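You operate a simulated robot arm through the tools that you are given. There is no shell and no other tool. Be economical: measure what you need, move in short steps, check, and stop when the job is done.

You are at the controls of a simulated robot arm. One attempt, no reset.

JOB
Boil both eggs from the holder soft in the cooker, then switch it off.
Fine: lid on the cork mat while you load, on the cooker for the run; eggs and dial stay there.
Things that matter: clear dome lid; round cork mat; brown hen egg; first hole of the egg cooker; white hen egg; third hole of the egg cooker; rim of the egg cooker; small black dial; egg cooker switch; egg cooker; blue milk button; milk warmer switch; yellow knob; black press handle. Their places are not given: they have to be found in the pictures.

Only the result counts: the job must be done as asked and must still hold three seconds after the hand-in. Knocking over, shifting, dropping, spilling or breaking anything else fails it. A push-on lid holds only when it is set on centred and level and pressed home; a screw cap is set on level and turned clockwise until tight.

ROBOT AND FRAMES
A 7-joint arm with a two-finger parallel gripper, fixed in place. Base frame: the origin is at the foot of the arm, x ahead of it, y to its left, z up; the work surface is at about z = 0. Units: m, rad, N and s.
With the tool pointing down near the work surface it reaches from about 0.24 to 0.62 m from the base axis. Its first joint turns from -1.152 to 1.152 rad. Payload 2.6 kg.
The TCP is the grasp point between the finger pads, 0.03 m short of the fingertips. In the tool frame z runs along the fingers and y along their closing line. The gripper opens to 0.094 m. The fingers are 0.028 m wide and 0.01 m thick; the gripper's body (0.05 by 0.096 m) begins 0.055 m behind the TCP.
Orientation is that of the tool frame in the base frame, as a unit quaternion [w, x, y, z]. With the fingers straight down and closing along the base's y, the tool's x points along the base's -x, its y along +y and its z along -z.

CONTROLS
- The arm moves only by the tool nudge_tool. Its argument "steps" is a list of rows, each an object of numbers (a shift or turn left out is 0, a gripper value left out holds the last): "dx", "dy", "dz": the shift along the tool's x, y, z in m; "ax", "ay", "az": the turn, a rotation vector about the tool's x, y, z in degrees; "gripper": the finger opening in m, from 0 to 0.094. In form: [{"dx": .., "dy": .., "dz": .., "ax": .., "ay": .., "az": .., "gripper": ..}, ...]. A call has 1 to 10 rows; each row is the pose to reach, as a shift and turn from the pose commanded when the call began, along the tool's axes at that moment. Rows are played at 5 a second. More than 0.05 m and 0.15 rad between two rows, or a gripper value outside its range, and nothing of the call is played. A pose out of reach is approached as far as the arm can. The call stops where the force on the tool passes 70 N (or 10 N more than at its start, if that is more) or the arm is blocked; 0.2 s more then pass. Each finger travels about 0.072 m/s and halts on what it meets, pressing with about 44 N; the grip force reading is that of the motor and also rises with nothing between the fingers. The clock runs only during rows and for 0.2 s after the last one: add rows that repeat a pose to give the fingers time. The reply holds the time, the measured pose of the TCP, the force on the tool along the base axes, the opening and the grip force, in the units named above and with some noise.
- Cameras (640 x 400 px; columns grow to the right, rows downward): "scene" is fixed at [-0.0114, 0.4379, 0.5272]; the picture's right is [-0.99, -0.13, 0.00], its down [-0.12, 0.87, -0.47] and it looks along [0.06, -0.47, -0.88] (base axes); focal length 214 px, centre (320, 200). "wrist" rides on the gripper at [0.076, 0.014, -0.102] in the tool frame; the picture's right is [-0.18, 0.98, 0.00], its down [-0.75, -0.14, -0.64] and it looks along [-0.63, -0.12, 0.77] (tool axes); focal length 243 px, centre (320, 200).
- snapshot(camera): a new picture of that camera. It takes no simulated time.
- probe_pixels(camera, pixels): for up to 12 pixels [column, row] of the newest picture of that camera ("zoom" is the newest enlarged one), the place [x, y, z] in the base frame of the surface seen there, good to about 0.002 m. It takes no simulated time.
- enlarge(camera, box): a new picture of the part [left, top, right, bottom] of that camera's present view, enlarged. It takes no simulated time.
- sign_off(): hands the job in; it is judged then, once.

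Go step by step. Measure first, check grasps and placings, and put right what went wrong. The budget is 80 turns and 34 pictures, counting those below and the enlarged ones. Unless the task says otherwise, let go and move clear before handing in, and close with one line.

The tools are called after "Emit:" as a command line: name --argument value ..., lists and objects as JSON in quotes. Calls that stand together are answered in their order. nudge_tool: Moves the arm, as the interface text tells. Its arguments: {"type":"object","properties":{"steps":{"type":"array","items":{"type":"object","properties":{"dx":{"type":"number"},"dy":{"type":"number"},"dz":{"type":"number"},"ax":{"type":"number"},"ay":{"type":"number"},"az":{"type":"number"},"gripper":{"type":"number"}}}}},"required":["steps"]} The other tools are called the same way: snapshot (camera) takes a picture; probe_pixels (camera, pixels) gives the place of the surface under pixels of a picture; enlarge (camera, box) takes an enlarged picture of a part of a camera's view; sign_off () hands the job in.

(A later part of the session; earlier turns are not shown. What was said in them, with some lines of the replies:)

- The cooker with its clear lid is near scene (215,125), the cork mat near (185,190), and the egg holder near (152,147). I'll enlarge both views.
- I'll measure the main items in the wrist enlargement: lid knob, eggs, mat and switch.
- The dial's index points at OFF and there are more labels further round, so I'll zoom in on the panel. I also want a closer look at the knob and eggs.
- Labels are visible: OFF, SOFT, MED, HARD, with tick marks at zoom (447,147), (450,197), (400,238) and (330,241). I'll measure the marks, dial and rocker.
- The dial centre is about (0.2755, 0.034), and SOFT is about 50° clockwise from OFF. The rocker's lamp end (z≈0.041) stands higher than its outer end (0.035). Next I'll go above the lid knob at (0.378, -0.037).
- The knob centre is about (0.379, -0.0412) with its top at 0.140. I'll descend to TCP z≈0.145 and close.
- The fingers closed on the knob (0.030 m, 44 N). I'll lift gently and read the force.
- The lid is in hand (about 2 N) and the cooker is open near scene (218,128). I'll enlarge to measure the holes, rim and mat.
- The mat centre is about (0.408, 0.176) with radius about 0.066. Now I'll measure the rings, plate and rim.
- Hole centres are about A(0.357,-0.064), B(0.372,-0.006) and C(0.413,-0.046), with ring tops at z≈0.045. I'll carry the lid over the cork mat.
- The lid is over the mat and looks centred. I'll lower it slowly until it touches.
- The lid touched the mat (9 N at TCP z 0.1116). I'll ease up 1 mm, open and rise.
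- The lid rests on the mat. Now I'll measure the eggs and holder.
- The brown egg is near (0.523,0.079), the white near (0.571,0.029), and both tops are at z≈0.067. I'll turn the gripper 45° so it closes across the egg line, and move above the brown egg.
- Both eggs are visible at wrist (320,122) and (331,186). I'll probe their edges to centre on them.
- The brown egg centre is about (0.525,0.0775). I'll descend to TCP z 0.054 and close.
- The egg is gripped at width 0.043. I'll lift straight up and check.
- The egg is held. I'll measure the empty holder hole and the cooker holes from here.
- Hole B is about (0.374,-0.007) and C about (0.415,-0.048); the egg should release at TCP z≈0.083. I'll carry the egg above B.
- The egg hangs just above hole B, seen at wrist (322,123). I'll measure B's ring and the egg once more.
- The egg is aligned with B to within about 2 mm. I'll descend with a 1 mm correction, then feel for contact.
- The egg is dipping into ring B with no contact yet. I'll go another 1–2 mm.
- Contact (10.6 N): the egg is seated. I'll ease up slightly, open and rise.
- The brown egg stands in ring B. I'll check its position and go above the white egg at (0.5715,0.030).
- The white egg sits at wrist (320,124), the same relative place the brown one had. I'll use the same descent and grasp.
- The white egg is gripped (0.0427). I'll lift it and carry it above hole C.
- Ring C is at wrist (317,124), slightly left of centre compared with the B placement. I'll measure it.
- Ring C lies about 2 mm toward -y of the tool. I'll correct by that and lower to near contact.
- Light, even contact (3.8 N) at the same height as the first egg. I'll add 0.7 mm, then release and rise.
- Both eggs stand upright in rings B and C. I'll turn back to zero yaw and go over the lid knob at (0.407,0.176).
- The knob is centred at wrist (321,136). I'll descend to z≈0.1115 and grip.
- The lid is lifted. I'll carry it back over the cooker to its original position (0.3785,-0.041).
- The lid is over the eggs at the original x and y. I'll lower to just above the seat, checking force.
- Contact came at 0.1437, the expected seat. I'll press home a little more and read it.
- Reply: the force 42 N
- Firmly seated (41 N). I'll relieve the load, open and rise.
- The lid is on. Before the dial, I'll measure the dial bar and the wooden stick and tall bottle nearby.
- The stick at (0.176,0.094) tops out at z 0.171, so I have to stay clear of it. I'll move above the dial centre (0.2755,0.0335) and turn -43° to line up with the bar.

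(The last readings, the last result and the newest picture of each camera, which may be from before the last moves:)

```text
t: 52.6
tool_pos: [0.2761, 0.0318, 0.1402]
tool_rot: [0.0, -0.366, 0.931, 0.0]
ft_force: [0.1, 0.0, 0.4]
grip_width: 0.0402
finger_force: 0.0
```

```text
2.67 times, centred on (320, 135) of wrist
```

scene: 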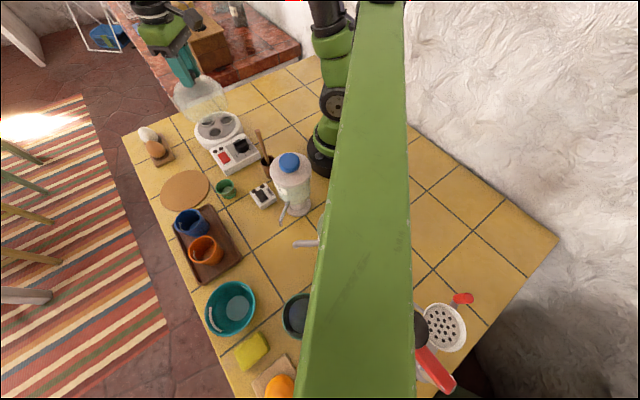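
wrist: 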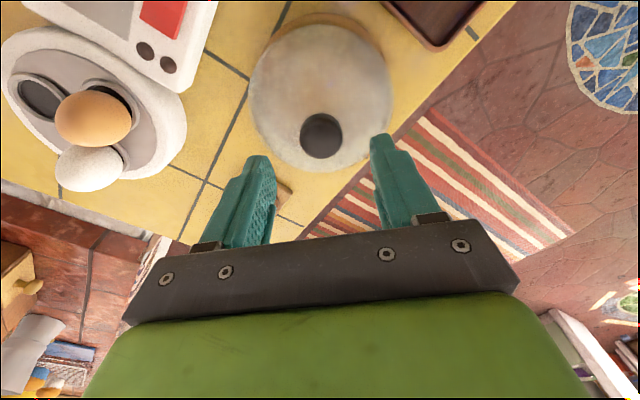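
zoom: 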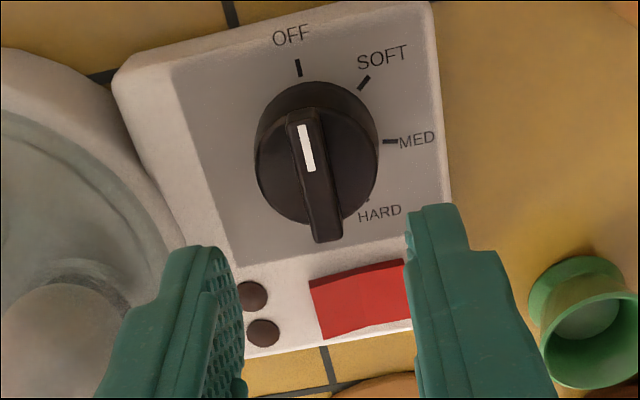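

There's a clear view of the dial with the index on OFF. I'll measure the marks and bar accurately.

Emit:
probe_pixels --camera "zoom" --pixels '[[298, 62], [299, 73], [370, 77], [360, 88], [397, 142], [385, 141], [370, 198], [303, 128], [311, 168], [303, 113], [327, 238], [318, 180]]'

Emit:
probe_pixels --camera "zoom" --pixels '[[330, 285], [380, 275], [355, 300], [330, 325], [395, 310], [362, 268], [362, 330], [310, 285], [322, 338], [400, 262], [408, 320]]'

```text
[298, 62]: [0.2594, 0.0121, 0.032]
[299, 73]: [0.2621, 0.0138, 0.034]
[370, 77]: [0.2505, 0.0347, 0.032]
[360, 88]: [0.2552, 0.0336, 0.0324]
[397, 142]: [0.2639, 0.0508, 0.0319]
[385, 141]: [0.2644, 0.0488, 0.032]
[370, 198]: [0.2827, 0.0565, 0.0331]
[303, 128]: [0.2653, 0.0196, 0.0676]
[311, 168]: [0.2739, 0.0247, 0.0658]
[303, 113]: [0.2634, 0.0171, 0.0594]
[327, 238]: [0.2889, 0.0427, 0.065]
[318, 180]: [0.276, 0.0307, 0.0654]
```

```text
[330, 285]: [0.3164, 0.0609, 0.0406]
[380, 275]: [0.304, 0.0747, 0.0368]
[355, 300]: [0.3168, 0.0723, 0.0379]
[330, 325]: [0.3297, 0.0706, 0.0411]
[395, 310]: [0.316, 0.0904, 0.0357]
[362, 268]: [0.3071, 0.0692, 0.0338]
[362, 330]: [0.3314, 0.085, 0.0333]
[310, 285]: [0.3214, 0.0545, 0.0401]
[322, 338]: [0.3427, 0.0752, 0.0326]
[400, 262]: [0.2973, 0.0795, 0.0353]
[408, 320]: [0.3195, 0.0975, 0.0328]
```

The bar axis is at about 44°, matching my fingers. SOFT lies about 49° clockwise from above, which is positive az. I'll descend so the tips straddle the bar, then close.

Emit:
nudge_tool --steps '[{"dy": 0.001, "dz": 0.02}, {"dy": 0.001, "dz": 0.04}, {"dy": 0.001, "dz": 0.048}, {"dy": 0.001, "dz": 0.0525}, {"dy": 0.001, "dz": 0.0525, "gripper": 0.0}, {"dy": 0.001, "dz": 0.0525}, {"dy": 0.001, "dz": 0.0525}, {"dy": 0.001, "dz": 0.0525}]'

```text
t: 54.4
tool_pos: [0.2763, 0.0311, 0.0891]
tool_rot: [0.003, -0.366, 0.931, -0.003]
ft_force: [26.4, -33.4, -13.4]
grip_width: 0.0094
finger_force: 43.6
```

Gripping at 0.0094 m, but there's a 42 N side load along tool -y: I'm about 2.5 mm off. I'll ease that way.

Emit:
nudge_tool --steps '[{"dy": -0.001}, {"dy": -0.002}, {"dy": -0.002}]'

```text
t: 55.2
tool_pos: [0.2768, 0.0318, 0.0885]
tool_rot: [0.001, -0.367, 0.93, -0.001]
ft_force: [8.7, -27.3, 10.9]
grip_width: 0.0094
finger_force: 43.0
```

Emit:
nudge_tool --steps '[{"dy": -0.001, "dx": 0.0004}, {"dy": -0.0017, "dx": 0.0007}, {"dy": -0.0017, "dx": 0.0007}]'

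```text
t: 56.0
tool_pos: [0.2762, 0.0313, 0.0886]
tool_rot: [0.002, -0.367, 0.93, 0.0]
ft_force: [7.4, -13.7, 18.7]
grip_width: 0.0096
finger_force: 43.3
```

The side load is now small. I'll turn clockwise in stages, easing up slightly.

Emit:
nudge_tool --steps '[{"dz": -0.0008, "dy": -0.0004}, {"dz": -0.0008, "dy": -0.0004, "az": 4}, {"dz": -0.0008, "dy": -0.0004, "az": 8}, {"dz": -0.0008, "dy": -0.0004, "az": 12}, {"dz": -0.0008, "dy": -0.0004, "az": 16}, {"dz": -0.0008, "dy": -0.0004, "az": 20}, {"dz": -0.0008, "dy": -0.0004, "az": 24}, {"dz": -0.0008, "dy": -0.0004, "az": 24}]'

```text
t: 57.8
tool_pos: [0.2769, 0.0308, 0.0885]
tool_rot: [0.001, -0.166, 0.986, 0.0]
ft_force: [16.9, 5.6, -9.0]
grip_width: 0.0093
finger_force: 42.9
```

It's turning well (yaw -19°, loads moderate). I'll continue another 25°.

Emit:
nudge_tool --steps '[{"dx": -0.0008, "dz": 0.0003}, {"dx": -0.0008, "dz": 0.0003, "az": 4}, {"dx": -0.0008, "dz": 0.0003, "az": 8}, {"dx": -0.0008, "dz": 0.0003, "az": 12}, {"dx": -0.0008, "dz": 0.0003, "az": 16}, {"dx": -0.0008, "dz": 0.0003, "az": 20}, {"dx": -0.0008, "dz": 0.0003, "az": 25}, {"dx": -0.0008, "dz": 0.0003, "az": 25}]'

```text
t: 59.6
tool_pos: [0.2779, 0.031, 0.0882]
tool_rot: [0.0, 0.053, 0.999, 0.001]
ft_force: [-12.5, 10.5, 31.2]
grip_width: 0.0093
finger_force: 43.2
```

Yaw is now +6°, a turn of about 49°. I'll release, rise and look.

Emit:
nudge_tool --steps '[{"dz": -0.0012}, {"dz": -0.0012, "gripper": 0.04}, {"dz": -0.0012}, {"dz": -0.0012}, {"dz": -0.02}, {"dz": -0.05}, {"dz": -0.06}, {"dz": -0.06}]'

Emit:
enlarge --camera "wrist" --box '[200, 60, 440, 210]'

```text
t: 61.4
tool_pos: [0.2791, 0.0302, 0.1472]
tool_rot: [0.0, 0.052, 0.999, 0.0]
ft_force: [-0.1, 0.1, 0.3]
grip_width: 0.0401
finger_force: 0.0
```

```text
2.67 times, centred on (320, 135) of wrist
```

zoom: 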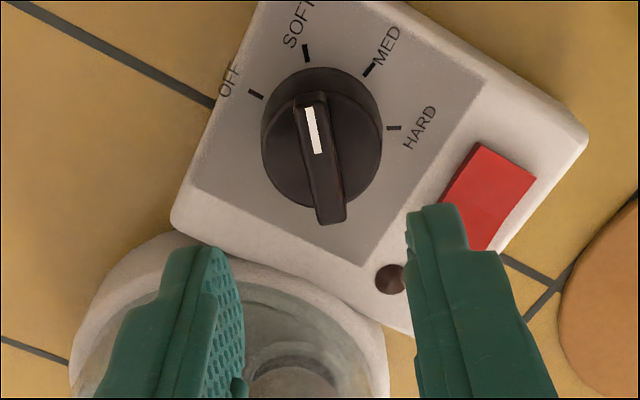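

The index (308,108)-(317,152) now points at SOFT just as it pointed at OFF before. Next I'll bring closed fingers above the rocker's raised lamp end, about (0.325,0.065).

Emit:
nudge_tool --steps '[{"dx": -0.006, "dy": 0.0056, "az": -7, "gripper": 0.0}, {"dx": -0.012, "dy": 0.0112, "az": -14}, {"dx": -0.018, "dy": 0.0168, "az": -21}, {"dx": -0.024, "dy": 0.0225, "az": -28}, {"dx": -0.03, "dy": 0.028, "az": -35}, {"dx": -0.036, "dy": 0.0337, "az": -42}, {"dx": -0.0424, "dy": 0.0393, "az": -49}, {"dx": -0.0424, "dy": 0.0393, "az": -49, "dz": 0.04}, {"dx": -0.0424, "dy": 0.0393, "az": -49, "dz": 0.065}, {"dx": -0.0424, "dy": 0.0393, "az": -49, "dz": 0.065}]'

Emit:
enlarge --camera "scene" --box '[190, 110, 270, 160]'

```text
t: 63.6
tool_pos: [0.3222, 0.0646, 0.0844]
tool_rot: [0.001, -0.366, 0.93, 0.0]
ft_force: [-0.8, -0.2, 0.5]
grip_width: 0.0
finger_force: 32.7
```

```text
8.00 times, centred on (230, 135) of scene
```

zoom: 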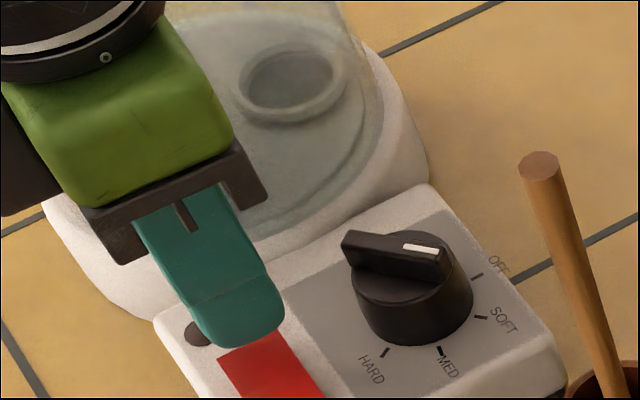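

The fingertip hangs over the lamp end of the rocker. I'll press down gradually.

Emit:
nudge_tool --steps '[{"dz": 0.006}, {"dz": 0.011}, {"dz": 0.014}, {"dz": 0.016}, {"dz": 0.016}]'

```text
t: 64.8
tool_pos: [0.3229, 0.065, 0.0695]
tool_rot: [0.0, -0.367, 0.93, -0.001]
ft_force: [-3.8, -3.7, 17.2]
grip_width: 0.0
finger_force: 33.3
```

Emit:
nudge_tool --steps '[{"dz": 0.001}, {"dz": 0.002}, {"dz": 0.002}]'

Emit:
enlarge --camera "scene" --box '[190, 125, 262, 170]'

```text
t: 65.4
tool_pos: [0.3245, 0.0656, 0.0685]
tool_rot: [0.0, -0.365, 0.931, 0.0]
ft_force: [-3.5, -0.8, 11.2]
grip_width: 0.0
finger_force: 32.4
stopped in row 2: the force on the tool passed its limit (the readings are from after the stop); the commanded pose is now the measured one
```

```text
8.89 times, centred on (226, 148) of scene
```

zoom: 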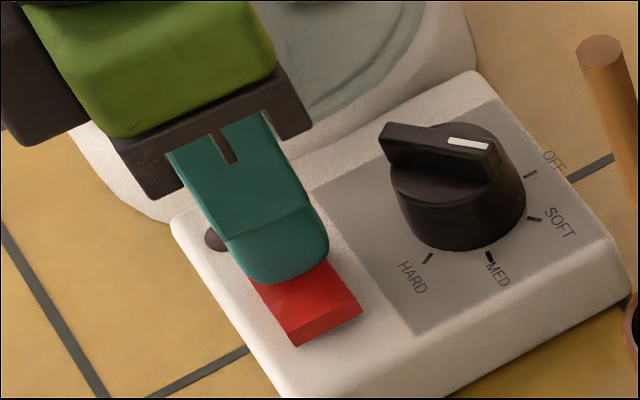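

The force passed the limit, then dropped. I'll rise slightly and see whether a lamp lit and how the rocker sits.

Emit:
nudge_tool --steps '[{"dz": -0.03}, {"dz": -0.06}, {"dz": -0.08}, {"dz": -0.08}]'

Emit:
enlarge --camera "scene" --box '[190, 125, 262, 170]'

```text
t: 66.4
tool_pos: [0.3247, 0.0668, 0.1476]
tool_rot: [0.0, -0.365, 0.931, 0.0]
ft_force: [-1.0, 0.6, 0.6]
grip_width: 0.0
finger_force: 32.9
```

```text
8.89 times, centred on (226, 148) of scene
```

zoom: 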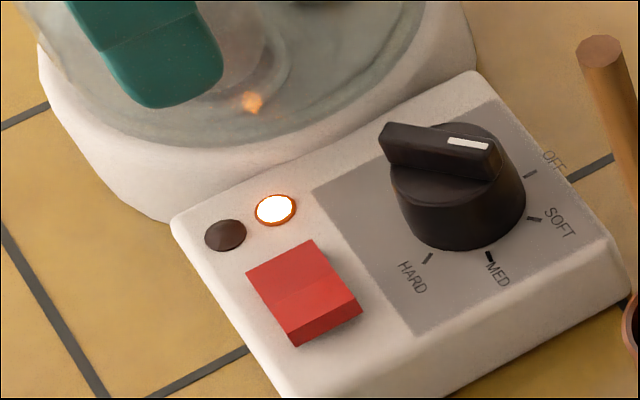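

The right lamp at zoom (275,210) is lit, so the cooker is running on SOFT. I'll wait for the second lamp.

Emit:
nudge_tool --steps '[{"dz": 0}, {"dz": 0}, {"dz": 0}, {"dz": 0}, {"dz": 0}, {"dz": 0}, {"dz": 0}, {"dz": 0}, {"dz": 0}, {"dz": 0}]'

Emit:
nudge_tool --steps '[{"dz": 0}, {"dz": 0}, {"dz": 0}, {"dz": 0}, {"dz": 0}, {"dz": 0}, {"dz": 0}, {"dz": 0}, {"dz": 0}, {"dz": 0}]'

Emit:
nudge_tool --steps '[{"dz": 0}, {"dz": 0}, {"dz": 0}, {"dz": 0}, {"dz": 0}, {"dz": 0}, {"dz": 0}, {"dz": 0}, {"dz": 0}, {"dz": 0}]'

Emit:
enlarge --camera "scene" --box '[190, 125, 262, 170]'

```text
t: 68.6
tool_pos: [0.3236, 0.0666, 0.1465]
tool_rot: [0.0, -0.365, 0.931, -0.001]
ft_force: [-0.8, 0.0, 0.3]
grip_width: 0.0
finger_force: 32.4
```

```text
t: 70.8
tool_pos: [0.3247, 0.0656, 0.1475]
tool_rot: [0.0, -0.365, 0.931, 0.0]
ft_force: [0.1, 0.2, 0.0]
grip_width: 0.0001
finger_force: 32.9
```

```text
t: 73.0
tool_pos: [0.3246, 0.0668, 0.1482]
tool_rot: [0.0, -0.366, 0.931, 0.0]
ft_force: [-0.2, -0.5, 0.3]
grip_width: 0.0
finger_force: 32.6
```

```text
8.89 times, centred on (226, 148) of scene
```

zoom: 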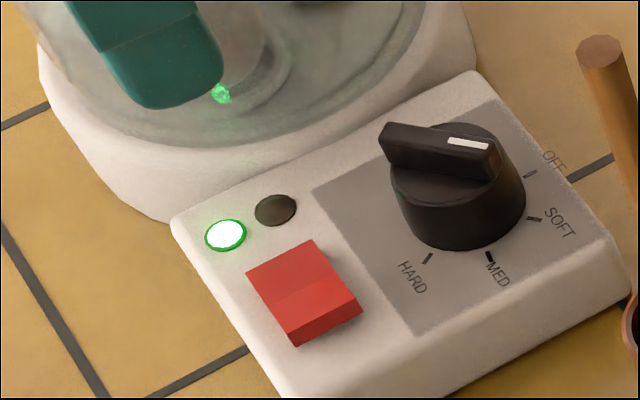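

The green lamp at (226,235) is lit, so the eggs are done. I'll now press the rocker's raised outer end to switch it off.

Emit:
nudge_tool --steps '[{"dy": 0.029}, {"dy": 0.029, "dz": 0.03}, {"dy": 0.029, "dz": 0.058}, {"dy": 0.029, "dz": 0.07}, {"dy": 0.029, "dz": 0.075}, {"dy": 0.029, "dz": 0.078}, {"dy": 0.029, "dz": 0.08}, {"dy": 0.029, "dz": 0.082}, {"dy": 0.029, "dz": 0.083}]'

```text
t: 75.0
tool_pos: [0.3057, 0.0877, 0.0678]
tool_rot: [0.001, -0.362, 0.932, -0.001]
ft_force: [-4.7, -0.3, 13.5]
grip_width: 0.0002
finger_force: 33.4
stopped in row 9: the force on the tool passed its limit (the readings are from after the stop); the commanded pose is now the measured one
```

Same behaviour as the first press. I'll rise clear and check the lamps.

Emit:
nudge_tool --steps '[{"dz": -0.03}, {"dz": -0.07}, {"dz": -0.11}, {"dz": -0.15}, {"dz": -0.15}]'

Emit:
enlarge --camera "scene" --box '[190, 125, 262, 170]'

Emit:
snapshot --camera "scene"

```text
t: 76.2
tool_pos: [0.3063, 0.0868, 0.2178]
tool_rot: [0.001, -0.364, 0.932, 0.001]
ft_force: [0.2, 0.1, -0.7]
grip_width: 0.0
finger_force: 32.9
```

```text
8.89 times, centred on (226, 148) of scene
```

zoom: 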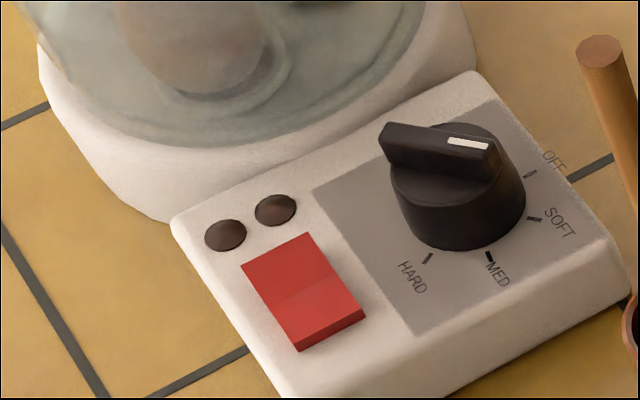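

```text
1 pictures are left
```

scene: 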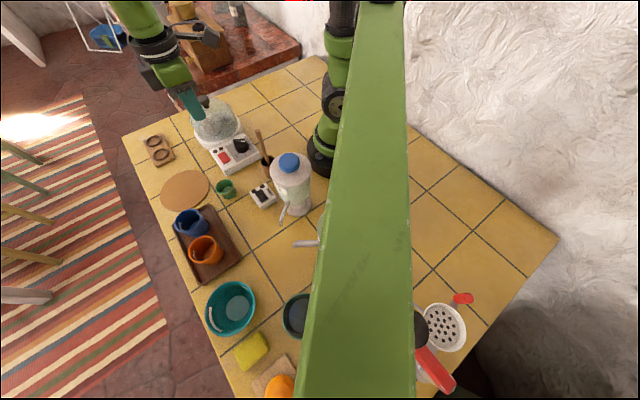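

Both lamps are out, the rocker is back in its off position, the dial is on SOFT, and the lid and eggs are in place. The arm is clear, so I'm handing in.

Emit:
sign_off

```text
The job is handed in.
```

Both eggs were boiled on SOFT under the lid until the green lamp lit. The cooker is now switched off, with the lid on, the eggs inside and the dial left at SOFT.
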